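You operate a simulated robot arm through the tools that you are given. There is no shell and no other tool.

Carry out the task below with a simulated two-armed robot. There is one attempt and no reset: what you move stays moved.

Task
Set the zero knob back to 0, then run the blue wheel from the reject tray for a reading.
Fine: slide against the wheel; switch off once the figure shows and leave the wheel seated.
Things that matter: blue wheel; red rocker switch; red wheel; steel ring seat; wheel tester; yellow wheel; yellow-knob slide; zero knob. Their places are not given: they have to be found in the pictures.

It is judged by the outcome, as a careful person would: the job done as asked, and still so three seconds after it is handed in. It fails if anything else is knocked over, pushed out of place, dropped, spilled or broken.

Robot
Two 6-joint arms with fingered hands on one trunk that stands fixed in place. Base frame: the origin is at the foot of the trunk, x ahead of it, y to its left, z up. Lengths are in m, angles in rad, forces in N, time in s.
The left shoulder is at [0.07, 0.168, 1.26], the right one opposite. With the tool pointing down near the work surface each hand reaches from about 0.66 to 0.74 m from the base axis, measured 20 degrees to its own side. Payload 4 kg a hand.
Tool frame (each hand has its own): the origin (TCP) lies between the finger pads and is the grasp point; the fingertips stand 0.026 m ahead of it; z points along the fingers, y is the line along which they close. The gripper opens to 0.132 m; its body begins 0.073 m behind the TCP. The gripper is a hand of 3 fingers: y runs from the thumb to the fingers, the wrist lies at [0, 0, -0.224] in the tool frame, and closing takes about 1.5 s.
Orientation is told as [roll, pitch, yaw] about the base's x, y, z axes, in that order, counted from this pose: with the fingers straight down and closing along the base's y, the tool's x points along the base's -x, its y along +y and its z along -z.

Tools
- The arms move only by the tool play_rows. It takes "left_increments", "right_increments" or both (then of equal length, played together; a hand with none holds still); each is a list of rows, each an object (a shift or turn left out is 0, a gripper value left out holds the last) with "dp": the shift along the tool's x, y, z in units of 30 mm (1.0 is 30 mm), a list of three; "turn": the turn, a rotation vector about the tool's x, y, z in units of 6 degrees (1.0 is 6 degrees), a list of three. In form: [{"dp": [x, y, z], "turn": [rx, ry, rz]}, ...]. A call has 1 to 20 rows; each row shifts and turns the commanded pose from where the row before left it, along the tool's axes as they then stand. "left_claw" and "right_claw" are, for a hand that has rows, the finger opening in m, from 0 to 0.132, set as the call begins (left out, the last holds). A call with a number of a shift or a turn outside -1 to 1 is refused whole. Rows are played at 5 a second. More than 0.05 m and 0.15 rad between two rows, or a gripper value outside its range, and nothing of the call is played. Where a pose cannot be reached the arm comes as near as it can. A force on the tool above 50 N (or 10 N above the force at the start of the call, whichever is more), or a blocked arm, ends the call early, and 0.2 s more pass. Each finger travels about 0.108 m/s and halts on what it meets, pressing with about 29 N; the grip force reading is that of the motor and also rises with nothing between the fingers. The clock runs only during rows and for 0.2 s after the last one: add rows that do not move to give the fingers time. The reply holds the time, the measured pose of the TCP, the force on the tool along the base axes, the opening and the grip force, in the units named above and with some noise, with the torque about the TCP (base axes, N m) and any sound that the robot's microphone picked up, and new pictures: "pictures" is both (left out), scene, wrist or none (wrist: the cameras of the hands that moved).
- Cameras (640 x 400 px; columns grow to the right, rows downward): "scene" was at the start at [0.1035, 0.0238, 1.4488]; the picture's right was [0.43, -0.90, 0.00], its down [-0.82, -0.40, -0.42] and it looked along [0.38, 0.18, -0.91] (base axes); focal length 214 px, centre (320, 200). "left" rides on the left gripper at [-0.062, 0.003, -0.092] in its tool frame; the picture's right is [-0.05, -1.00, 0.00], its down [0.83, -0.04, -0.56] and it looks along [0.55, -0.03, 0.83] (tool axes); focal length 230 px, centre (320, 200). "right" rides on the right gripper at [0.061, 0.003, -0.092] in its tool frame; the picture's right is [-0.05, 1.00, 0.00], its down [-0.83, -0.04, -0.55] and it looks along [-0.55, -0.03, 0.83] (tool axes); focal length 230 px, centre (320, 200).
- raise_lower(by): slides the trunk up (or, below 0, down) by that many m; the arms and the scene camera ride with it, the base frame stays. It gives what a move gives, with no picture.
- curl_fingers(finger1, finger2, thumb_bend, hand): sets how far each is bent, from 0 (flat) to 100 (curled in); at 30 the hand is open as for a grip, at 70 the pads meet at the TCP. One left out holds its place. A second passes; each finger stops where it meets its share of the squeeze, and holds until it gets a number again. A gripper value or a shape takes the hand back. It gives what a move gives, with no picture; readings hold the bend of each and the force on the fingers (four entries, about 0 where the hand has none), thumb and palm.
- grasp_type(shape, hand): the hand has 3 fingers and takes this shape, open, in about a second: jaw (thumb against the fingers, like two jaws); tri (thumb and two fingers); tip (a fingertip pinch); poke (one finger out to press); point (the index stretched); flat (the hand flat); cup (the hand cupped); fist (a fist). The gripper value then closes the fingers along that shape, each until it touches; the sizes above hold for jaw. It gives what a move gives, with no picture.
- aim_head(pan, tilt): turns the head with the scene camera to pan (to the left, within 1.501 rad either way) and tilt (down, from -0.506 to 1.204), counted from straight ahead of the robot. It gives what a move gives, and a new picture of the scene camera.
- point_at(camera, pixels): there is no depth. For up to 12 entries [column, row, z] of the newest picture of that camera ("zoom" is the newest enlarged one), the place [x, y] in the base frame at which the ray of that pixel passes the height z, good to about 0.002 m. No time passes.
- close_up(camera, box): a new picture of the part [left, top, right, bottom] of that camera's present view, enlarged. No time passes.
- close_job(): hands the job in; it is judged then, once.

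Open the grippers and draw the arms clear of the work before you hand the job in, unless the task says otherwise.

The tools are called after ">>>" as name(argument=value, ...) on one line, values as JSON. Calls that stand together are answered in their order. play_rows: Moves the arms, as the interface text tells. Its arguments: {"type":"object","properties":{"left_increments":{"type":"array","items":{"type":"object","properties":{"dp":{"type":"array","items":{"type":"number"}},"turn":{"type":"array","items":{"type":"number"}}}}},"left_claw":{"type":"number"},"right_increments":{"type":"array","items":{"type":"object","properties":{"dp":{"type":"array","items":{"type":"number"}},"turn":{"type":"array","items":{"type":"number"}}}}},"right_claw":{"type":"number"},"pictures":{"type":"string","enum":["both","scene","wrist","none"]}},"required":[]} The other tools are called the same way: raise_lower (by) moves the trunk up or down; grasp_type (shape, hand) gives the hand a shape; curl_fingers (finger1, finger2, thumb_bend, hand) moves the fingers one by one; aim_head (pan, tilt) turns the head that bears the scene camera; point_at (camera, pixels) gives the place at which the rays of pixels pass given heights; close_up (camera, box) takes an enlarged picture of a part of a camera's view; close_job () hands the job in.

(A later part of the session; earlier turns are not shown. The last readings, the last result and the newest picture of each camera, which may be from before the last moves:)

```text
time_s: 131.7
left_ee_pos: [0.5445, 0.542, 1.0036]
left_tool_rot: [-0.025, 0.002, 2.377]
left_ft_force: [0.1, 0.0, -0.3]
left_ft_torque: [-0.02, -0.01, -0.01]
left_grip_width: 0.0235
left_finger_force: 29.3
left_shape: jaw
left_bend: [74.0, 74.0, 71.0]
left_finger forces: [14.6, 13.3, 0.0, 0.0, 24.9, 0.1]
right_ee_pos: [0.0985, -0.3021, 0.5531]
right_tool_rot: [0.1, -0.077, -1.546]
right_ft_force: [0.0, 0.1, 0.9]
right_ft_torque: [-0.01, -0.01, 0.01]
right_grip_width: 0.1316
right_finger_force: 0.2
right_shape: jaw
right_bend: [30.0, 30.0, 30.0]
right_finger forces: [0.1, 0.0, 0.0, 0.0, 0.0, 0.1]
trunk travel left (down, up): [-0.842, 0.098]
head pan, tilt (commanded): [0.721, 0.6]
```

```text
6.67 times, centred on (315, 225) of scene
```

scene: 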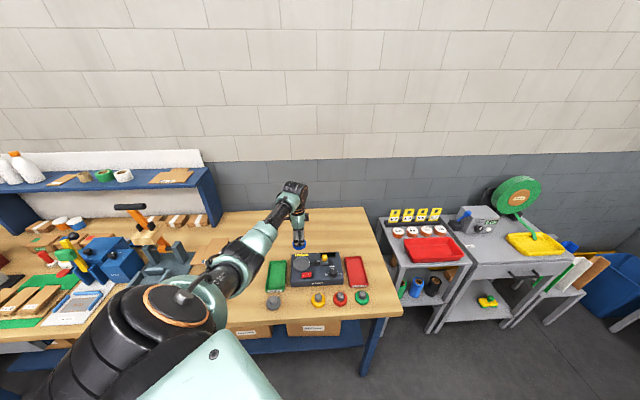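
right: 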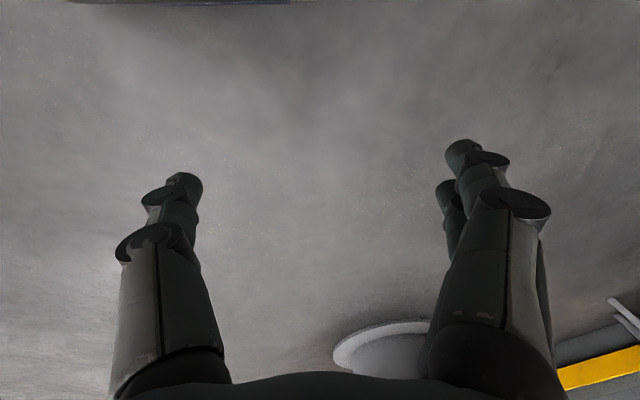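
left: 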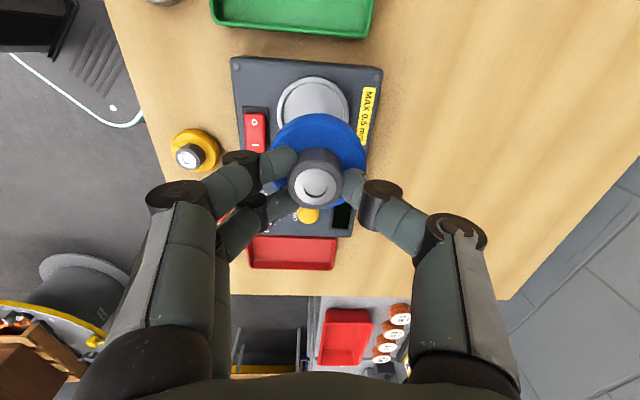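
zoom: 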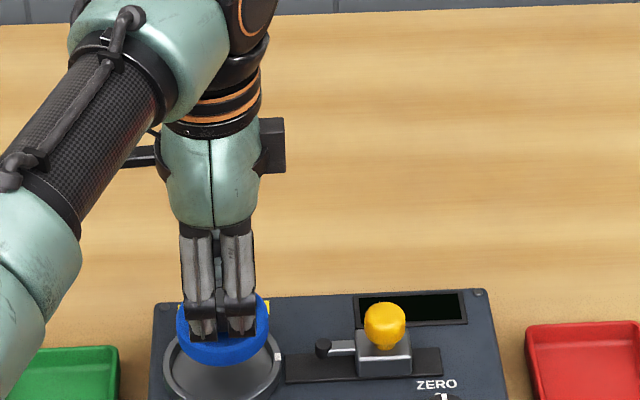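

Image and coordinate estimates agree that the wheel must go ~1.8 mm left and ~1 mm toward the front. I apply that and lower another 12 mm, then compare again.

>>> play_rows(left_increments=[{"dp": [-0.06, 0.037, 0]}, {"dp": [0, 0, 0.2]}, {"dp": [0, 0, 0.2]}, {"dp": [0, 0, 0]}], pictures="wrist")

>>> close_up(camera="left", box=[200, 40, 440, 220])

>>> close_up(camera="scene", box=[285, 225, 325, 265])

```text
time_s: 132.7
left_ee_pos: [0.543, 0.5434, 0.9895]
left_tool_rot: [-0.024, 0.002, 2.378]
left_ft_force: [1.1, 0.1, -0.8]
left_ft_torque: [-0.04, 0.03, -0.01]
left_grip_width: 0.0238
left_finger_force: 28.9
left_shape: jaw
left_bend: [74.0, 74.0, 71.0]
left_finger forces: [14.5, 13.4, 0.0, 0.1, 24.9, 0.1]
right_ee_pos: [0.0983, -0.3014, 0.5532]
right_tool_rot: [0.1, -0.075, -1.547]
right_ft_force: [-0.1, 0.5, 0.7]
right_ft_torque: [0.0, 0.0, 0.02]
right_grip_width: 0.1319
right_finger_force: 0.0
right_shape: jaw
right_bend: [30.0, 30.0, 30.0]
right_finger forces: [0.0, 0.1, 0.0, 0.0, 0.0, 0.0]
trunk travel left (down, up): [-0.842, 0.098]
head pan, tilt (commanded): [0.721, 0.6]
```

left: 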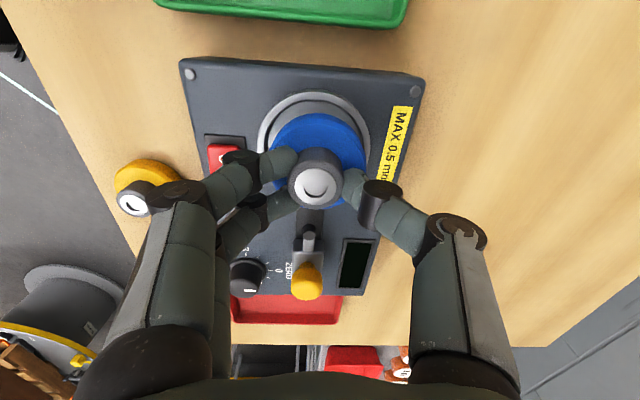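

```text
2.22 times, centred on (320, 130) of left
```

zoom: 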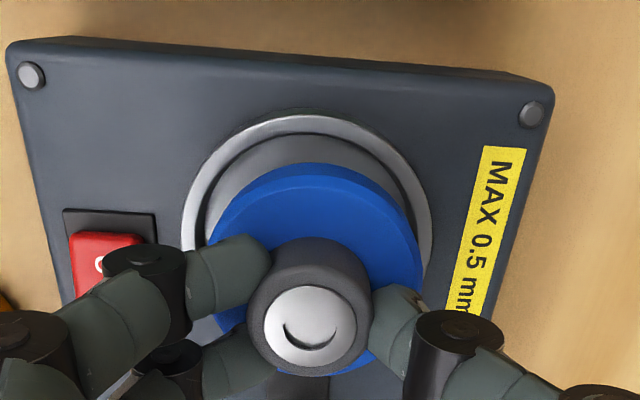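

```text
10.00 times, centred on (305, 245) of scene
```

zoom: 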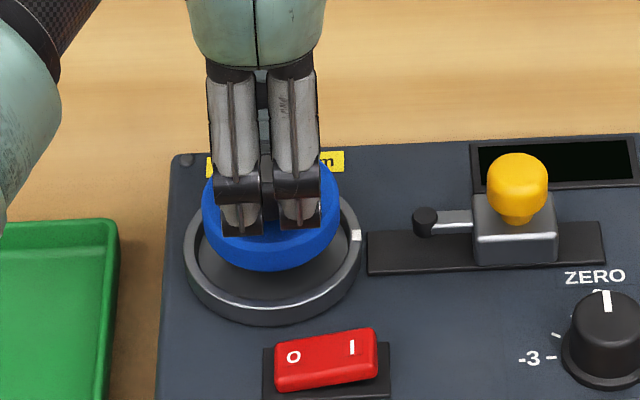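

The wheel is about 58 mm and the ring bore ≈67 mm, so there's a few mm of play. Left-right is aligned; I shift 2 mm toward the front and lower gently until contact.

>>> play_rows(left_increments=[{"dp": [0, 0.07, 0]}, {"dp": [0, 0, 0.1]}, {"dp": [0, 0, 0.1]}, {"dp": [0, 0, 0.1]}, {"dp": [0, 0, 0.1]}], pictures="wrist")

>>> close_up(camera="scene", box=[285, 225, 325, 265])

>>> close_up(camera="left", box=[200, 40, 440, 220])

```text
time_s: 133.9
left_ee_pos: [0.5407, 0.5415, 0.9787]
left_tool_rot: [-0.025, 0.001, 2.378]
left_ft_force: [-0.2, -0.6, -0.8]
left_ft_torque: [0.05, 0.01, 0.0]
left_grip_width: 0.0233
left_finger_force: 29.3
left_shape: jaw
left_bend: [74.0, 74.0, 71.0]
left_finger forces: [14.6, 13.3, 0.0, 0.0, 24.9, 0.1]
right_ee_pos: [0.0973, -0.3025, 0.5525]
right_tool_rot: [0.099, -0.077, -1.547]
right_ft_force: [0.4, -0.5, 0.7]
right_ft_torque: [0.04, 0.02, -0.01]
right_grip_width: 0.132
right_finger_force: 0.0
right_shape: jaw
right_bend: [30.0, 30.0, 30.0]
right_finger forces: [0.0, 0.0, 0.1, 0.0, 0.1, 0.0]
trunk travel left (down, up): [-0.842, 0.098]
head pan, tilt (commanded): [0.721, 0.6]
```

left: 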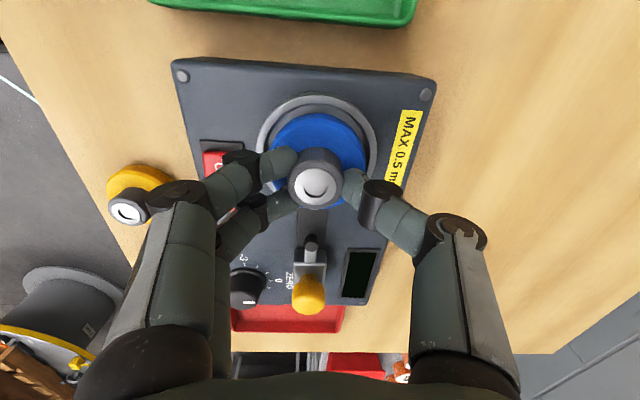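

```text
10.00 times, centred on (305, 245) of scene
```

zoom: 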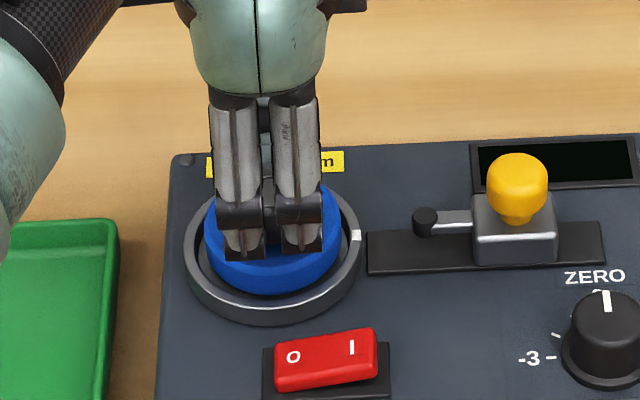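

```text
2.22 times, centred on (320, 130) of left
```

zoom: 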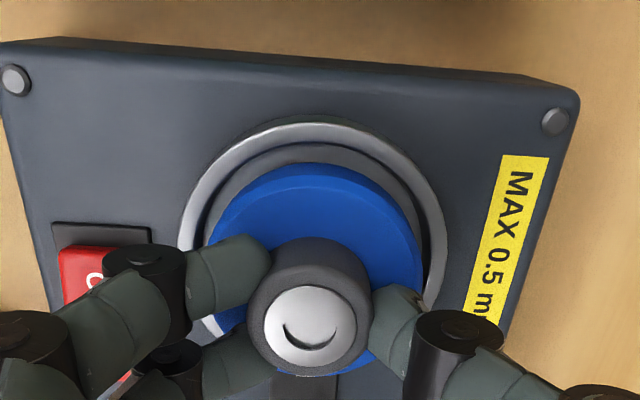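

Well centred and entering the ring. I continue down in 2–3 mm steps until it seats.

>>> play_rows(left_increments=[{"dp": [0, 0, 0.08]}, {"dp": [0, 0, 0.08]}, {"dp": [0, 0, 0.08]}], pictures="wrist")

>>> close_up(camera="scene", box=[285, 225, 325, 265])

```text
time_s: 134.7
left_ee_pos: [0.5413, 0.5422, 0.9751]
left_tool_rot: [-0.029, 0.004, 2.378]
left_ft_force: [0.5, 2.1, 9.5]
left_ft_torque: [-0.06, 0.18, 0.0]
left_grip_width: 0.0236
left_finger_force: 28.9
left_shape: jaw
left_bend: [74.0, 74.0, 71.0]
left_finger forces: [17.0, 14.4, 0.0, 0.0, 28.5, 0.0]
right_ee_pos: [0.0968, -0.3032, 0.5527]
right_tool_rot: [0.099, -0.075, -1.547]
right_ft_force: [0.0, 0.4, -0.6]
right_ft_torque: [0.02, 0.01, 0.0]
right_grip_width: 0.1319
right_finger_force: 0.1
right_shape: jaw
right_bend: [30.0, 30.0, 30.0]
right_finger forces: [0.0, 0.0, 0.1, 0.0, 0.1, 0.0]
trunk travel left (down, up): [-0.842, 0.098]
head pan, tilt (commanded): [0.721, 0.6]
```

left: 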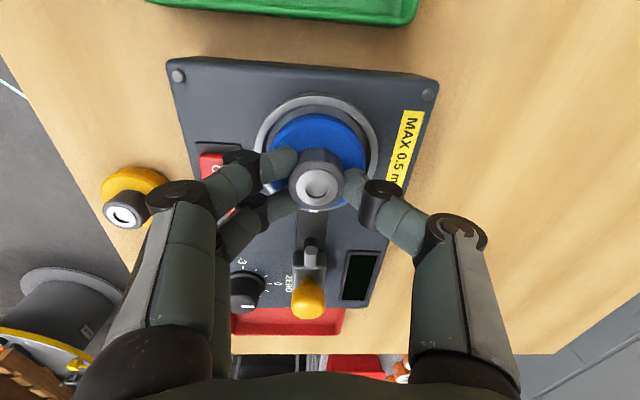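

```text
10.00 times, centred on (305, 245) of scene
```

zoom: 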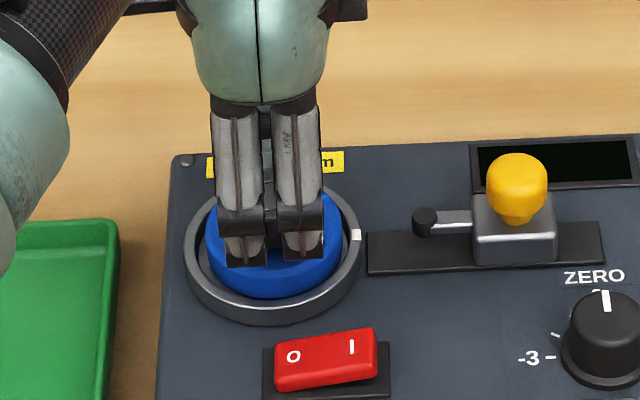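

Contact at z≈0.975 with 9.5 N, and the wheel sits inside the ring. I relieve the push by 2 mm and release.

>>> play_rows(left_increments=[{"dp": [0, 0, -0.08]}, {"dp": [0, 0, 0]}], pictures="none")

>>> play_rows(left_increments=[{"dp": [0, 0, 0]}, {"dp": [0, 0, 0]}, {"dp": [0, 0, 0]}, {"dp": [0, 0, 0]}], left_claw=0.055, pictures="wrist")

>>> close_up(camera="left", box=[200, 40, 440, 220])

```text
time_s: 135.3
left_ee_pos: [0.5406, 0.541, 0.976]
left_tool_rot: [-0.025, 0.004, 2.377]
left_ft_force: [2.3, 0.9, 6.1]
left_ft_torque: [-0.07, 0.05, -0.02]
left_grip_width: 0.0235
left_finger_force: 28.7
left_shape: jaw
left_bend: [74.0, 74.0, 71.0]
left_finger forces: [15.8, 14.8, 0.0, 0.1, 28.3, 0.0]
right_ee_pos: [0.0965, -0.3021, 0.5533]
right_tool_rot: [0.1, -0.076, -1.547]
right_ft_force: [-0.6, -0.3, -0.2]
right_ft_torque: [0.0, 0.04, 0.03]
right_grip_width: 0.1321
right_finger_force: 0.1
right_shape: jaw
right_bend: [30.0, 30.0, 30.0]
right_finger forces: [0.1, 0.1, 0.0, 0.0, 0.0, 0.0]
trunk travel left (down, up): [-0.842, 0.098]
head pan, tilt (commanded): [0.721, 0.6]
```

```text
time_s: 136.3
left_ee_pos: [0.5413, 0.5415, 0.976]
left_tool_rot: [-0.025, 0.002, 2.377]
left_ft_force: [1.4, 2.4, 9.1]
left_ft_torque: [-0.18, 0.16, 0.0]
left_grip_width: 0.0519
left_finger_force: 0.0
left_shape: jaw
left_bend: [75.0, 75.0, 70.0]
left_finger forces: [4.4, 4.2, 0.0, 0.0, 0.1, 0.0]
right_ee_pos: [0.0983, -0.3019, 0.5534]
right_tool_rot: [0.1, -0.076, -1.548]
right_ft_force: [0.5, -0.7, -0.3]
right_ft_torque: [0.01, 0.02, 0.0]
right_grip_width: 0.1317
right_finger_force: 0.1
right_shape: jaw
right_bend: [30.0, 30.0, 30.0]
right_finger forces: [0.0, 0.1, 0.0, 0.0, 0.1, 0.0]
trunk travel left (down, up): [-0.842, 0.098]
head pan, tilt (commanded): [0.721, 0.6]
```

left: 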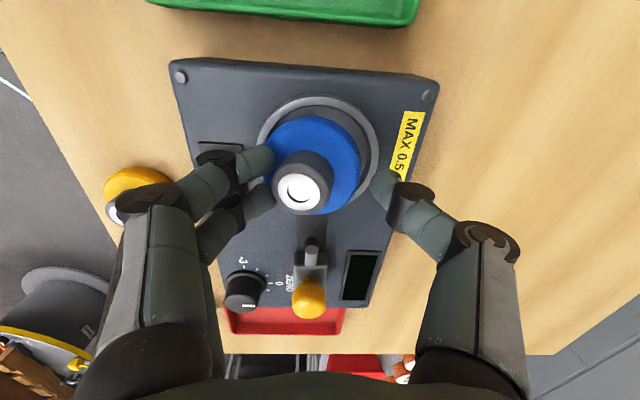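

```text
2.22 times, centred on (320, 130) of left
```

zoom: 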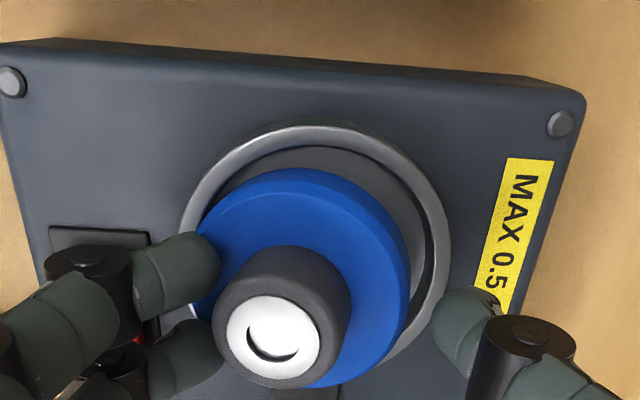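

The wheel shifted toward the front fingers on release. I look from the scene camera before doing anything else.

>>> close_up(camera="scene", box=[285, 225, 325, 265])

```text
10.00 times, centred on (305, 245) of scene
```

zoom: 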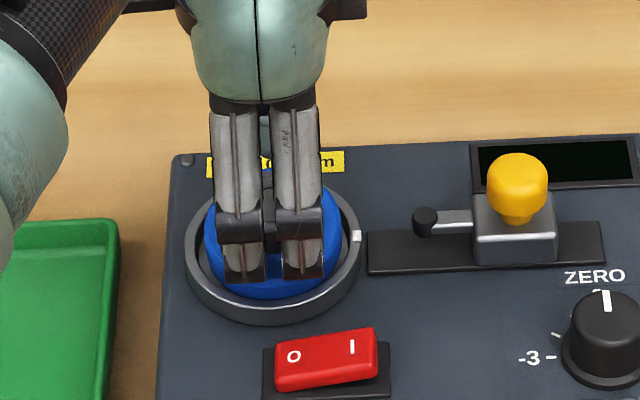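

The wheel is inside the ring, dragged to its front wall. I lift the hand straight up and let the wheel settle, then inspect.

>>> play_rows(left_increments=[{"dp": [0, 0, -0.2]}, {"dp": [0, 0, -0.3]}, {"dp": [0, 0, -0.5]}, {"dp": [0, 0, -0.5]}], pictures="wrist")

>>> close_up(camera="left", box=[200, 40, 440, 220])

>>> close_up(camera="scene", box=[285, 225, 325, 265])

```text
time_s: 137.3
left_ee_pos: [0.5406, 0.5397, 1.0211]
left_tool_rot: [-0.024, 0.002, 2.376]
left_ft_force: [0.6, -0.5, -0.1]
left_ft_torque: [0.01, -0.02, 0.02]
left_grip_width: 0.0546
left_finger_force: 0.0
left_shape: jaw
left_bend: [73.0, 73.0, 70.0]
left_finger forces: [0.0, 0.0, 0.0, 0.0, 0.0, 0.1]
right_ee_pos: [0.0989, -0.3023, 0.5534]
right_tool_rot: [0.098, -0.077, -1.547]
right_ft_force: [0.0, -0.2, 0.1]
right_ft_torque: [-0.01, 0.0, 0.02]
right_grip_width: 0.1318
right_finger_force: 0.1
right_shape: jaw
right_bend: [30.0, 30.0, 30.0]
right_finger forces: [0.1, 0.1, 0.0, 0.0, 0.1, 0.0]
trunk travel left (down, up): [-0.842, 0.098]
head pan, tilt (commanded): [0.721, 0.6]
```

left: 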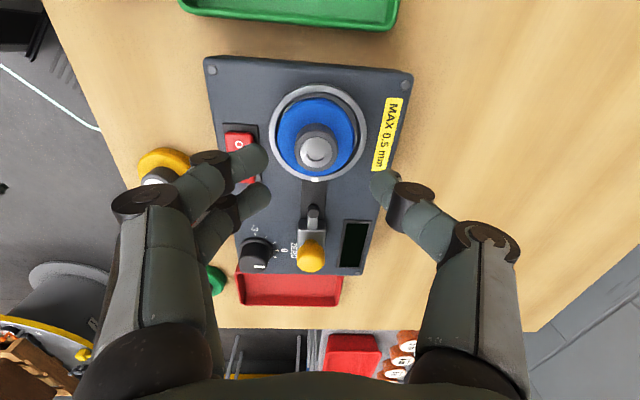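

```text
2.22 times, centred on (320, 130) of left
```

zoom: 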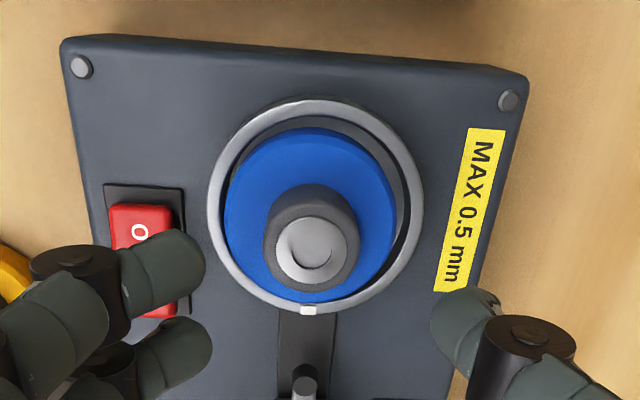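

```text
10.00 times, centred on (305, 245) of scene
```

zoom: 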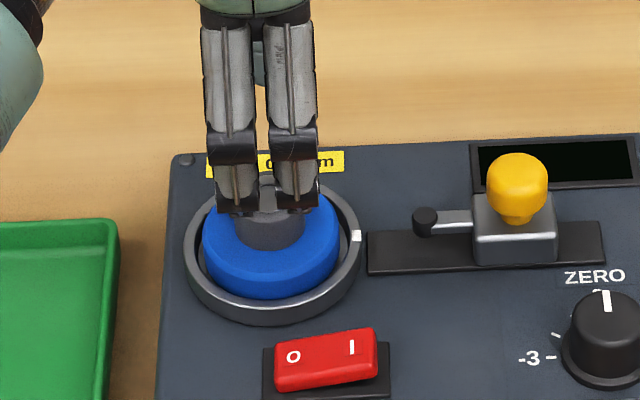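

The wheel now sits flat inside the ring. Next is the slide: I'll grip its yellow knob (wrist image ≈(312,255)) and push it left. First I locate it precisely.

>>> close_up(camera="left", box=[260, 160, 380, 280])

>>> point_at(camera="left", pixels=[[312, 256, 0.97], [312, 256, 0.975], [312, 256, 0.98], [312, 256, 0.985], [315, 215, 0.945], [312, 235, 0.955]])

>>> point_at(camera="scene", pixels=[[324.8, 239, 0.97], [324.8, 239, 0.975], [324.8, 239, 0.965], [315.4, 242.5, 0.945], [324.6, 246, 0.955]])

```text
3.33 times, centred on (320, 220) of left
```

zoom: 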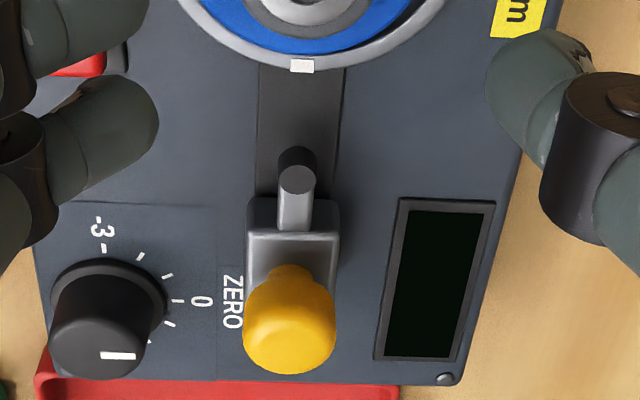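

```text
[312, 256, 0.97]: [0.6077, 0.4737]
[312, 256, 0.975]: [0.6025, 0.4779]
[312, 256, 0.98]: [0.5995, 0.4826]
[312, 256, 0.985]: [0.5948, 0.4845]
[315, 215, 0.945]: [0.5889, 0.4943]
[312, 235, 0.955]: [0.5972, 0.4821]
```

```text
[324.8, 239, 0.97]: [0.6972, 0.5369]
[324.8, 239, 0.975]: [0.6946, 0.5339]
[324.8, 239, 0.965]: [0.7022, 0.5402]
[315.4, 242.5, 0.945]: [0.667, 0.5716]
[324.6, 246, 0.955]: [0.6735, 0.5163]
```

I compute the stem base (zoom (292,272), z≈0.955) and knob-top centre (zoom (290,335)) from the wrist view.

>>> point_at(camera="left", pixels=[[311.6, 241.6, 0.95], [311.6, 241.6, 0.955], [311.6, 241.6, 0.96], [311, 261, 0.97], [311, 261, 0.975], [311, 261, 0.98], [311, 261, 0.985], [308.5, 208, 0.945], [309, 223, 0.952]])

>>> aim_head(pan=0.72, tilt=0.7)

>>> close_up(camera="scene", box=[285, 195, 365, 255])

```text
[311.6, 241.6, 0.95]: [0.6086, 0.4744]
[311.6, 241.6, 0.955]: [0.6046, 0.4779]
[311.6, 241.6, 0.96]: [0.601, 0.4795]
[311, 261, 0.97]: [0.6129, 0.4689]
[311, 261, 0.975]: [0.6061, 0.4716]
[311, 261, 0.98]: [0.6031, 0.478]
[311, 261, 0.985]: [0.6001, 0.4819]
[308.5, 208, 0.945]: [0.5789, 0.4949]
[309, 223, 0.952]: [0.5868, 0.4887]
```

```text
time_s: 137.9
left_ee_pos: [0.5407, 0.5416, 1.0204]
left_tool_rot: [-0.025, 0.002, 2.377]
left_ft_force: [0.9, 0.1, 0.0]
left_ft_torque: [0.03, 0.04, 0.0]
left_grip_width: 0.0544
left_finger_force: 0.0
left_shape: jaw
left_bend: [73.0, 73.0, 70.0]
left_finger forces: [0.1, 0.0, 0.1, 0.0, 0.1, 0.0]
right_ee_pos: [0.0976, -0.3004, 0.5528]
right_tool_rot: [0.099, -0.078, -1.546]
right_ft_force: [-0.9, 0.8, 0.4]
right_ft_torque: [-0.04, -0.01, 0.03]
right_grip_width: 0.132
right_finger_force: 0.1
right_shape: jaw
right_bend: [30.0, 30.0, 30.0]
right_finger forces: [0.0, 0.1, 0.0, 0.0, 0.0, 0.0]
trunk travel left (down, up): [-0.842, 0.098]
head pan, tilt (commanded): [0.721, 0.7]
```

scene: 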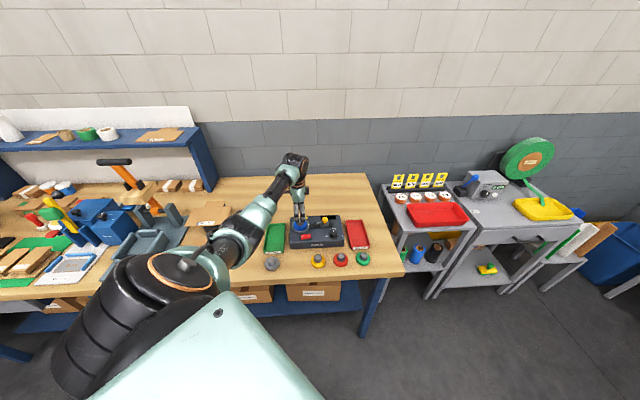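

```text
6.67 times, centred on (325, 225) of scene
```

zoom: 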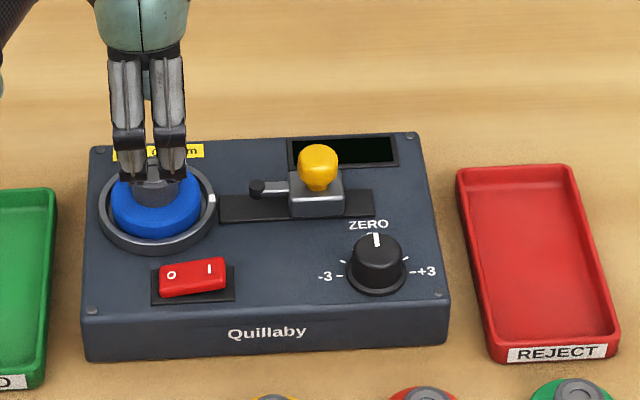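

The new scene picture is sharp; I triangulate the yellow knob from it too.

>>> point_at(camera="zoom", pixels=[[318, 168, 0.965], [318, 168, 0.97], [318, 168, 0.975], [318, 150, 0.98], [318, 150, 0.985], [317, 192, 0.95], [317, 192, 0.955], [257, 190, 0.945], [257, 190, 0.95], [345, 195, 0.94], [209, 267, 0.935], [171, 274, 0.93]])

```text
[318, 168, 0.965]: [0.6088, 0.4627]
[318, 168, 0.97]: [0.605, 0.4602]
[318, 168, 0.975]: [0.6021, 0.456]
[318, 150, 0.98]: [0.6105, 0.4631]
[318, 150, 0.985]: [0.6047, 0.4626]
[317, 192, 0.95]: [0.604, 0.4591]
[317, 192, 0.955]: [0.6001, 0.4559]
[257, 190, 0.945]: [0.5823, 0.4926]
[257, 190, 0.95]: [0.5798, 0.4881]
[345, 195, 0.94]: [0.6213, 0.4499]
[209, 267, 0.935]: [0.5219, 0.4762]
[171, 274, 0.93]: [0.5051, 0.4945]
```

Yellow knob centre ≈(0.613,0.468), top ≈0.985. I rise 10 mm and move 103 mm to the right along the slide axis to hover over it.

>>> play_rows(left_increments=[{"dp": [0, 0, -0.35]}, {"dp": [0.86, 0.02, 0]}, {"dp": [0.86, 0.02, 0]}, {"dp": [0.86, 0.02, 0]}, {"dp": [0.86, 0.01, 0]}], pictures="wrist")

>>> close_up(camera="left", box=[220, 60, 420, 210])

>>> close_up(camera="scene", box=[285, 195, 365, 255])

```text
time_s: 139.2
left_ee_pos: [0.6137, 0.4661, 1.0301]
left_tool_rot: [-0.025, 0.0, 2.378]
left_ft_force: [0.2, -0.3, -0.4]
left_ft_torque: [0.02, 0.0, -0.02]
left_grip_width: 0.0546
left_finger_force: 0.1
left_shape: jaw
left_bend: [73.0, 73.0, 70.0]
left_finger forces: [0.0, 0.1, 0.0, 0.0, 0.0, 0.1]
right_ee_pos: [0.0993, -0.303, 0.5526]
right_tool_rot: [0.096, -0.076, -1.547]
right_ft_force: [0.8, -0.5, 0.2]
right_ft_torque: [0.04, -0.01, 0.01]
right_grip_width: 0.1318
right_finger_force: 0.1
right_shape: jaw
right_bend: [30.0, 30.0, 30.0]
right_finger forces: [0.0, 0.0, 0.0, 0.0, 0.1, 0.0]
trunk travel left (down, up): [-0.842, 0.098]
head pan, tilt (commanded): [0.721, 0.7]
```

left: 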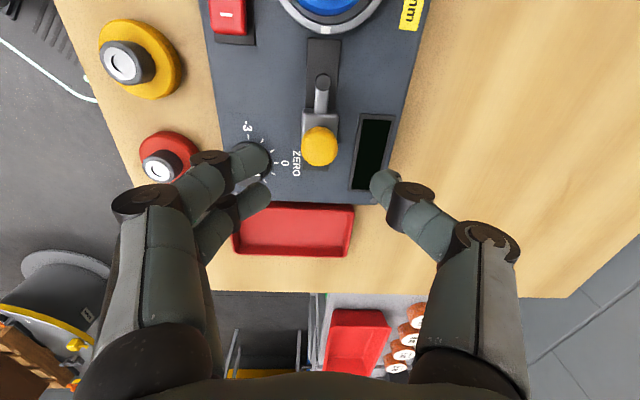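

```text
2.67 times, centred on (320, 135) of left
```

zoom: 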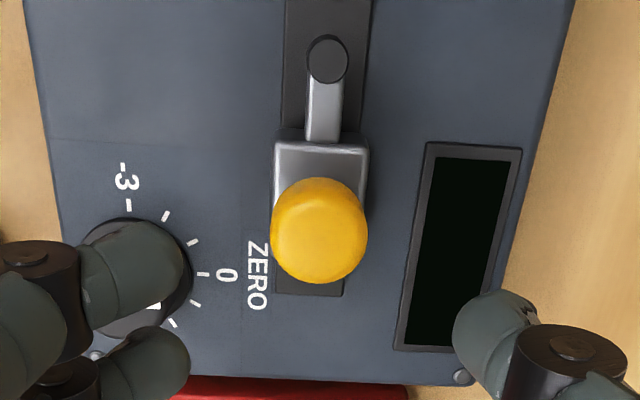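

```text
6.67 times, centred on (325, 225) of scene
```

zoom: 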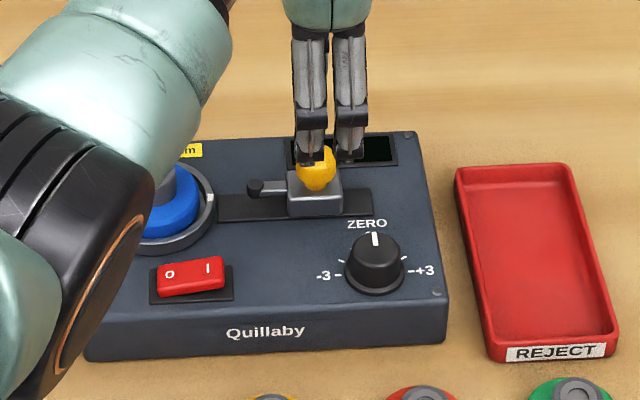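

The knob is lined up in depth but ~7 mm to the left of the TCP. I shift left 7 mm and lower by trunk 0.045 so the fingers straddle the yellow knob.

>>> play_rows(left_increments=[{"dp": [-0.23, 0, 0]}, {"dp": [0, 0, 0]}], pictures="none")

>>> raise_lower(by=-0.03)

>>> close_up(camera="left", box=[220, 90, 420, 240])

>>> close_up(camera="scene", box=[285, 185, 365, 245])

```text
time_s: 139.8
left_ee_pos: [0.6087, 0.4727, 1.0306]
left_tool_rot: [-0.024, 0.002, 2.377]
left_ft_force: [0.6, -0.1, 0.1]
left_ft_torque: [-0.04, 0.02, 0.0]
left_grip_width: 0.0544
left_finger_force: 0.2
left_shape: jaw
left_bend: [73.0, 73.0, 70.0]
left_finger forces: [0.0, 0.1, 0.1, 0.0, 0.0, 0.1]
right_ee_pos: [0.0985, -0.3024, 0.5525]
right_tool_rot: [0.097, -0.077, -1.547]
right_ft_force: [0.8, -0.4, 0.3]
right_ft_torque: [0.02, -0.02, 0.01]
right_grip_width: 0.1318
right_finger_force: 0.1
right_shape: jaw
right_bend: [30.0, 30.0, 30.0]
right_finger forces: [0.0, 0.0, 0.1, 0.0, 0.0, 0.0]
trunk travel left (down, up): [-0.842, 0.098]
head pan, tilt (commanded): [0.721, 0.7]
```

```text
time_s: 140.5
left_ee_pos: [0.6074, 0.4719, 1.0004]
left_tool_rot: [-0.026, 0.002, 2.377]
left_ft_force: [0.6, -0.1, -0.1]
left_ft_torque: [-0.01, 0.02, 0.0]
left_grip_width: 0.0549
left_finger_force: 0.0
left_shape: jaw
left_bend: [73.0, 73.0, 70.0]
left_finger forces: [0.0, 0.0, 0.0, 0.0, 0.0, 0.0]
right_ee_pos: [0.0989, -0.3021, 0.5232]
right_tool_rot: [0.098, -0.078, -1.546]
right_ft_force: [1.2, 0.4, 0.0]
right_ft_torque: [0.02, 0.0, -0.01]
right_grip_width: 0.132
right_finger_force: 0.1
right_shape: jaw
right_bend: [30.0, 30.0, 30.0]
right_finger forces: [0.1, 0.0, 0.0, 0.0, 0.0, 0.0]
trunk travel left (down, up): [-0.812, 0.128]
head pan, tilt (commanded): [0.721, 0.7]
```

```text
2.67 times, centred on (320, 165) of left
```

zoom: 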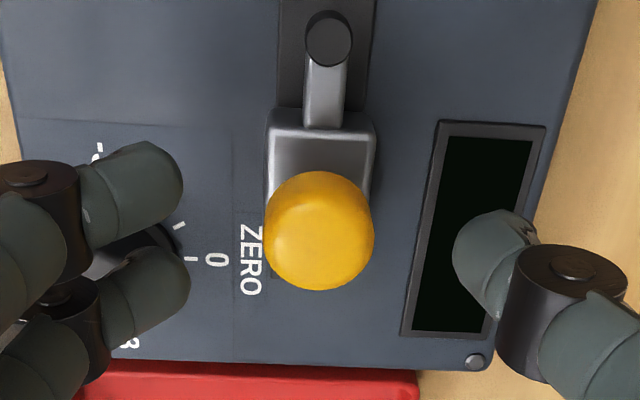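

```text
6.67 times, centred on (325, 215) of scene
```

zoom: 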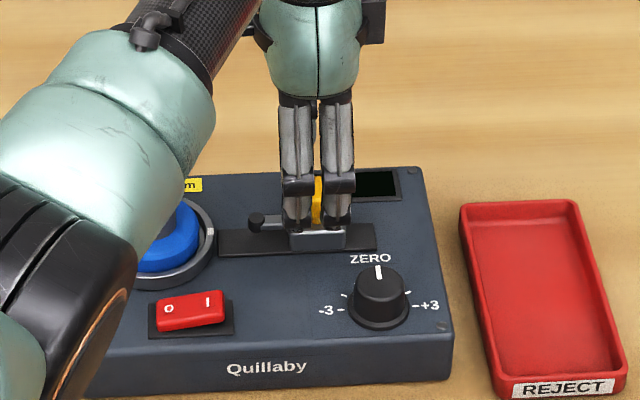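

The yellow knob is now centred between fingers and thumb. I lower 14 mm more and close on it.

>>> raise_lower(by=-0.014)

>>> play_rows(left_increments=[{"dp": [0, 0, 0]}, {"dp": [0, 0, 0]}, {"dp": [0, 0, 0]}, {"dp": [0, 0, 0]}, {"dp": [0, 0, 0]}, {"dp": [0, 0, 0]}], left_claw=0.01, pictures="wrist")

>>> close_up(camera="left", box=[220, 90, 420, 240])

>>> close_up(camera="scene", box=[285, 180, 365, 240])

```text
time_s: 141.1
left_ee_pos: [0.6079, 0.4724, 0.9861]
left_tool_rot: [-0.024, 0.001, 2.376]
left_ft_force: [0.5, 0.0, -0.3]
left_ft_torque: [0.01, 0.0, -0.01]
left_grip_width: 0.0543
left_finger_force: 0.0
left_shape: jaw
left_bend: [73.0, 73.0, 70.0]
left_finger forces: [0.1, 0.0, 0.1, 0.0, 0.0, 0.1]
right_ee_pos: [0.0974, -0.3019, 0.5084]
right_tool_rot: [0.099, -0.076, -1.546]
right_ft_force: [0.0, 0.3, 0.7]
right_ft_torque: [0.02, 0.03, 0.0]
right_grip_width: 0.1319
right_finger_force: 0.1
right_shape: jaw
right_bend: [30.0, 30.0, 30.0]
right_finger forces: [0.0, 0.1, 0.0, 0.1, 0.0, 0.0]
trunk travel left (down, up): [-0.798, 0.142]
head pan, tilt (commanded): [0.721, 0.7]
```

```text
time_s: 142.5
left_ee_pos: [0.6087, 0.4744, 0.9862]
left_tool_rot: [-0.023, 0.002, 2.375]
left_ft_force: [4.8, 7.9, 2.2]
left_ft_torque: [0.06, -0.02, -0.03]
left_grip_width: 0.0096
left_finger_force: 28.9
left_shape: jaw
left_bend: [72.0, 72.0, 70.0]
left_finger forces: [0.0, 17.3, 0.1, 0.0, 27.3, 0.0]
right_ee_pos: [0.0983, -0.2997, 0.5093]
right_tool_rot: [0.096, -0.077, -1.545]
right_ft_force: [0.0, 0.4, 0.1]
right_ft_torque: [0.0, 0.02, 0.0]
right_grip_width: 0.1321
right_finger_force: 0.0
right_shape: jaw
right_bend: [30.0, 30.0, 30.0]
right_finger forces: [0.0, 0.0, 0.1, 0.0, 0.0, 0.0]
trunk travel left (down, up): [-0.798, 0.142]
head pan, tilt (commanded): [0.721, 0.7]
```

left: 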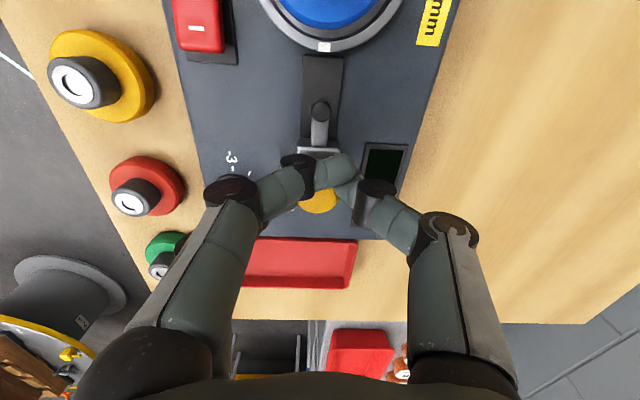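

```text
2.67 times, centred on (320, 165) of left
```

zoom: 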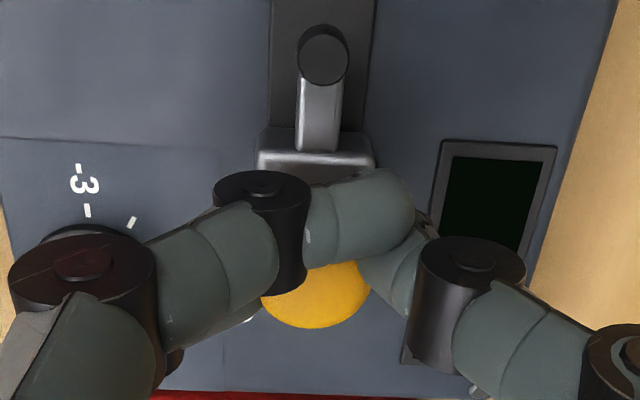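

```text
6.67 times, centred on (325, 210) of scene
```

zoom: 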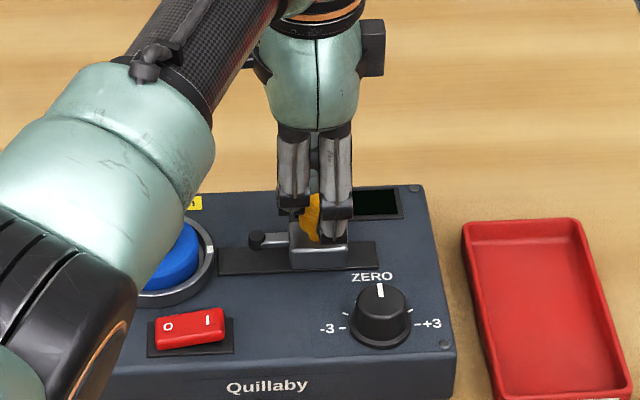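

The yellow knob is held between thumb and one finger (27 N); the other finger rests on its left. I drag the slide left in small steps — 15 mm first.

>>> play_rows(left_increments=[{"dp": [-0.1, 0, 0]}, {"dp": [-0.1, 0, 0]}, {"dp": [-0.1, 0, 0]}, {"dp": [-0.1, 0, 0]}, {"dp": [-0.1, 0, 0]}], pictures="wrist")

>>> close_up(camera="left", box=[220, 60, 420, 240])

>>> close_up(camera="scene", box=[285, 180, 365, 240])

```text
time_s: 143.7
left_ee_pos: [0.598, 0.4842, 0.9859]
left_tool_rot: [-0.023, 0.001, 2.378]
left_ft_force: [8.3, 7.5, 4.2]
left_ft_torque: [0.1, -0.13, 0.01]
left_grip_width: 0.0095
left_finger_force: 28.7
left_shape: jaw
left_bend: [72.0, 72.0, 70.0]
left_finger forces: [0.0, 16.1, 0.0, 0.0, 28.6, 0.1]
right_ee_pos: [0.0981, -0.2997, 0.5084]
right_tool_rot: [0.097, -0.076, -1.547]
right_ft_force: [0.6, -0.8, -0.4]
right_ft_torque: [0.05, 0.02, 0.0]
right_grip_width: 0.1319
right_finger_force: 0.0
right_shape: jaw
right_bend: [30.0, 30.0, 30.0]
right_finger forces: [0.0, 0.1, 0.0, 0.0, 0.0, 0.0]
trunk travel left (down, up): [-0.798, 0.142]
head pan, tilt (commanded): [0.721, 0.7]
```

left: 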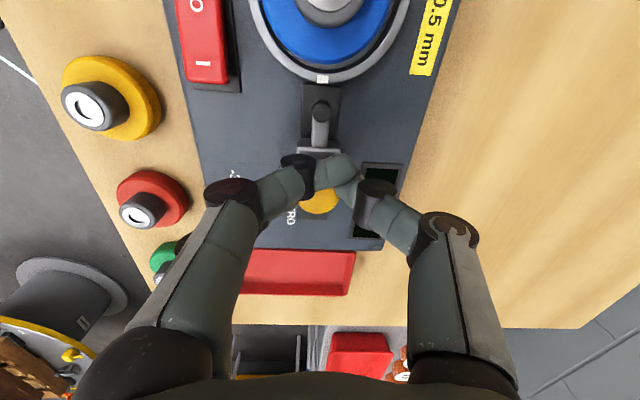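

```text
2.22 times, centred on (320, 150) of left
```

zoom: 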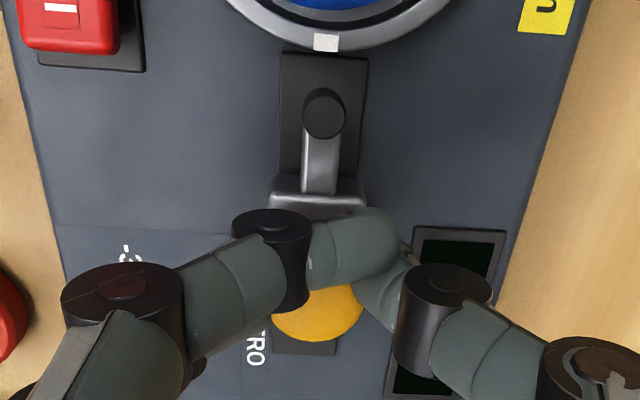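

```text
6.67 times, centred on (325, 210) of scene
```

zoom: 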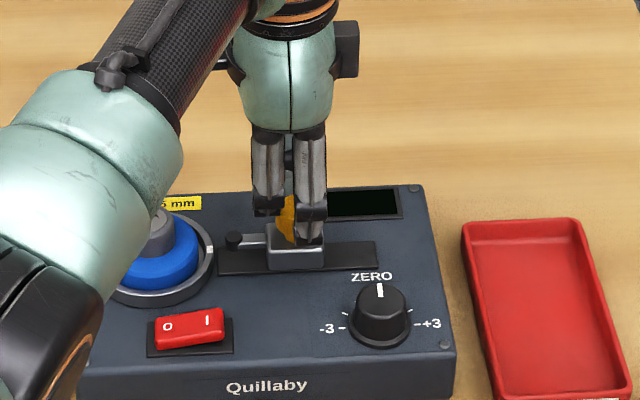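

The slide follows. The tip is about 15 mm from the wheel; I move 9 mm more, then go in finer steps.

>>> play_rows(left_increments=[{"dp": [-0.1, 0, 0]}, {"dp": [-0.1, 0, 0]}, {"dp": [-0.1, 0, 0]}], pictures="wrist")

>>> close_up(camera="left", box=[220, 20, 420, 200])

>>> close_up(camera="scene", box=[295, 190, 345, 230])

```text
time_s: 144.5
left_ee_pos: [0.5918, 0.4902, 0.9841]
left_tool_rot: [-0.024, 0.003, 2.377]
left_ft_force: [9.9, 8.4, 5.1]
left_ft_torque: [0.07, -0.14, 0.01]
left_grip_width: 0.0092
left_finger_force: 29.7
left_shape: jaw
left_bend: [72.0, 72.0, 70.0]
left_finger forces: [0.0, 16.2, 0.0, 0.0, 29.5, 0.0]
right_ee_pos: [0.0985, -0.3013, 0.5089]
right_tool_rot: [0.097, -0.076, -1.545]
right_ft_force: [1.4, 0.8, 0.7]
right_ft_torque: [-0.02, 0.01, 0.0]
right_grip_width: 0.1319
right_finger_force: 0.1
right_shape: jaw
right_bend: [30.0, 30.0, 30.0]
right_finger forces: [0.1, 0.0, 0.1, 0.0, 0.1, 0.1]
trunk travel left (down, up): [-0.798, 0.142]
head pan, tilt (commanded): [0.721, 0.7]
```

left: 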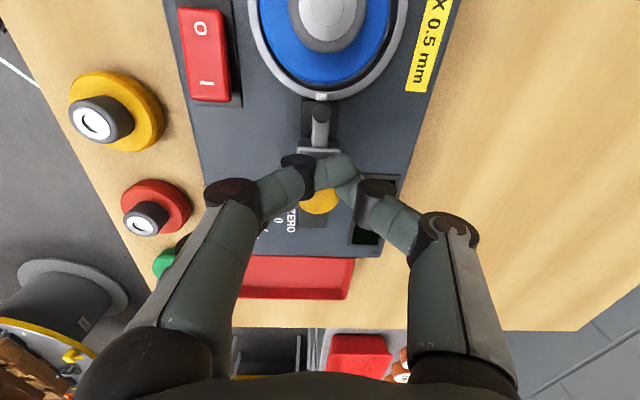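

```text
2.22 times, centred on (320, 110) of left
```

zoom: 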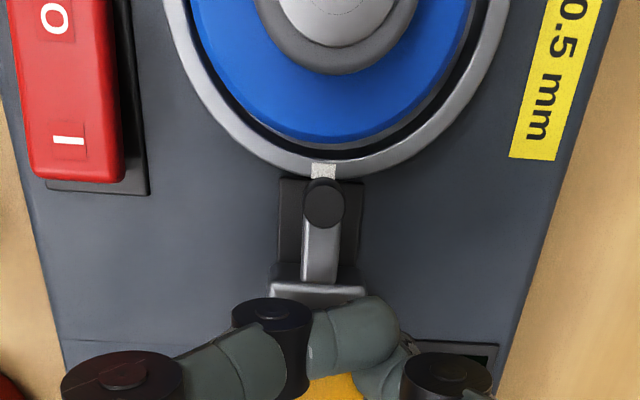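

```text
10.00 times, centred on (320, 210) of scene
```

zoom: 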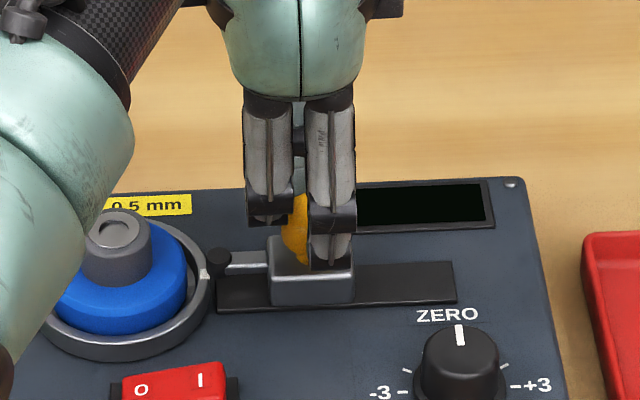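

The tip is at the ring's rim mark; about 10 mm remains to the wheel. I advance 2 mm at a time, 6 mm now.

>>> play_rows(left_increments=[{"dp": [-0.067, 0, 0]}, {"dp": [-0.067, 0, 0]}, {"dp": [-0.067, 0, 0]}], pictures="wrist")

>>> close_up(camera="left", box=[220, 20, 420, 200])

>>> close_up(camera="scene", box=[295, 190, 345, 230])

```text
time_s: 145.3
left_ee_pos: [0.5878, 0.4948, 0.9854]
left_tool_rot: [-0.025, 0.0, 2.378]
left_ft_force: [8.7, 11.3, 5.9]
left_ft_torque: [0.13, -0.14, -0.02]
left_grip_width: 0.0097
left_finger_force: 28.9
left_shape: jaw
left_bend: [72.0, 72.0, 70.0]
left_finger forces: [0.0, 15.9, 0.0, 0.1, 31.4, 0.0]
right_ee_pos: [0.0999, -0.3021, 0.5093]
right_tool_rot: [0.097, -0.076, -1.547]
right_ft_force: [0.0, 1.2, 0.8]
right_ft_torque: [0.0, -0.01, 0.0]
right_grip_width: 0.1322
right_finger_force: 0.0
right_shape: jaw
right_bend: [30.0, 30.0, 30.0]
right_finger forces: [0.1, 0.0, 0.0, 0.1, 0.1, 0.0]
trunk travel left (down, up): [-0.798, 0.142]
head pan, tilt (commanded): [0.721, 0.7]
```

left: 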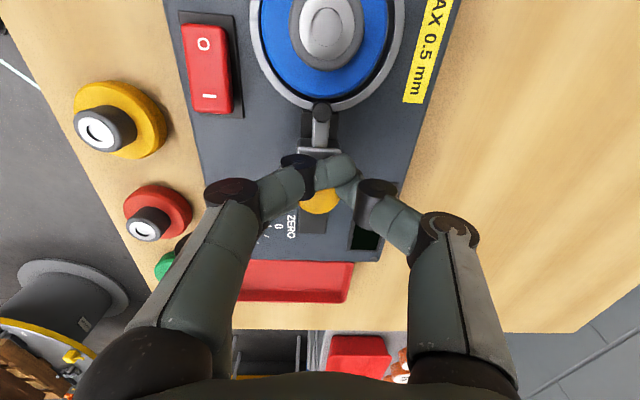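

```text
2.22 times, centred on (320, 110) of left
```

zoom: 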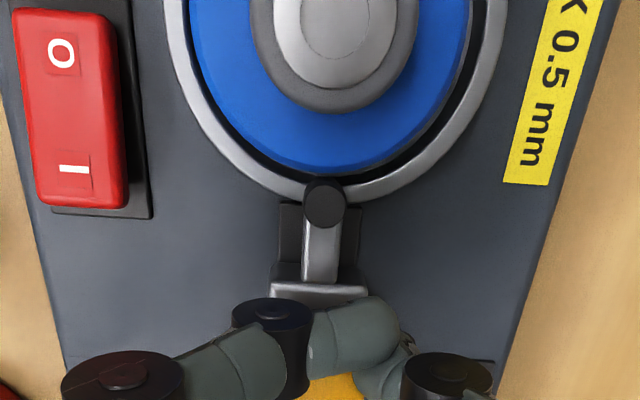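

```text
10.00 times, centred on (320, 210) of scene
```

zoom: 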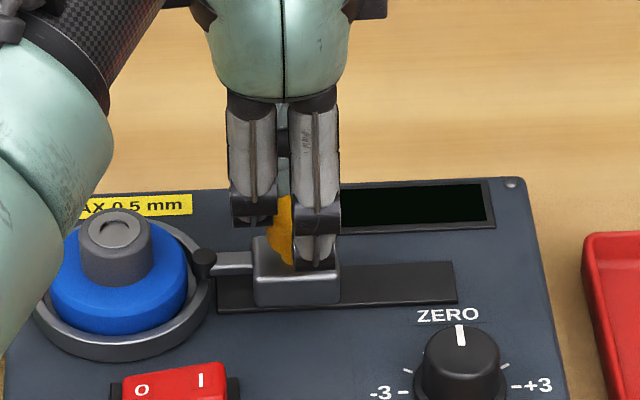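

The tip is within about 2 mm of the wheel rim. I advance 1.2 mm steps and watch the force along the slide.

>>> play_rows(left_increments=[{"dp": [-0.04, 0, 0]}, {"dp": [-0.04, 0, 0]}], pictures="none")

>>> close_up(camera="left", box=[260, 40, 380, 150])

>>> close_up(camera="scene", box=[295, 195, 335, 228])

```text
time_s: 145.9
left_ee_pos: [0.5854, 0.4959, 0.986]
left_tool_rot: [-0.024, 0.003, 2.375]
left_ft_force: [12.6, 8.1, 6.5]
left_ft_torque: [0.05, -0.2, -0.02]
left_grip_width: 0.0096
left_finger_force: 28.9
left_shape: jaw
left_bend: [72.0, 72.0, 70.0]
left_finger forces: [0.0, 16.0, 0.0, 0.1, 30.6, 0.1]
right_ee_pos: [0.0976, -0.3017, 0.5098]
right_tool_rot: [0.099, -0.077, -1.548]
right_ft_force: [0.2, -1.2, -1.1]
right_ft_torque: [0.02, 0.0, 0.02]
right_grip_width: 0.1319
right_finger_force: 0.1
right_shape: jaw
right_bend: [30.0, 30.0, 30.0]
right_finger forces: [0.0, 0.1, 0.0, 0.0, 0.0, 0.0]
trunk travel left (down, up): [-0.798, 0.142]
head pan, tilt (commanded): [0.721, 0.7]
```

```text
3.64 times, centred on (320, 95) of left
```

zoom: 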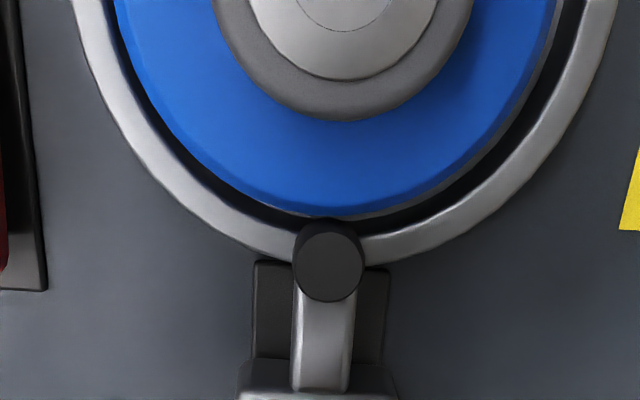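

```text
12.12 times, centred on (315, 212) of scene
```

zoom: 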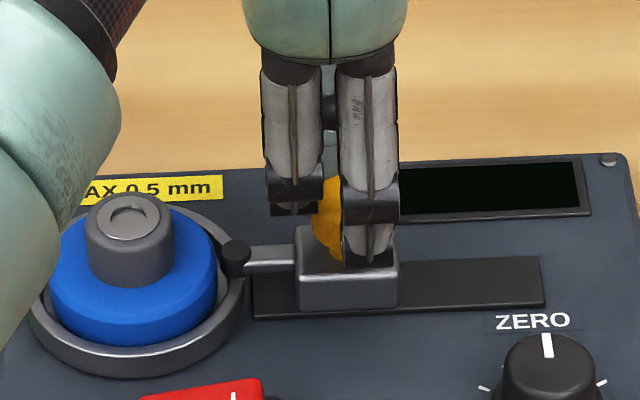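

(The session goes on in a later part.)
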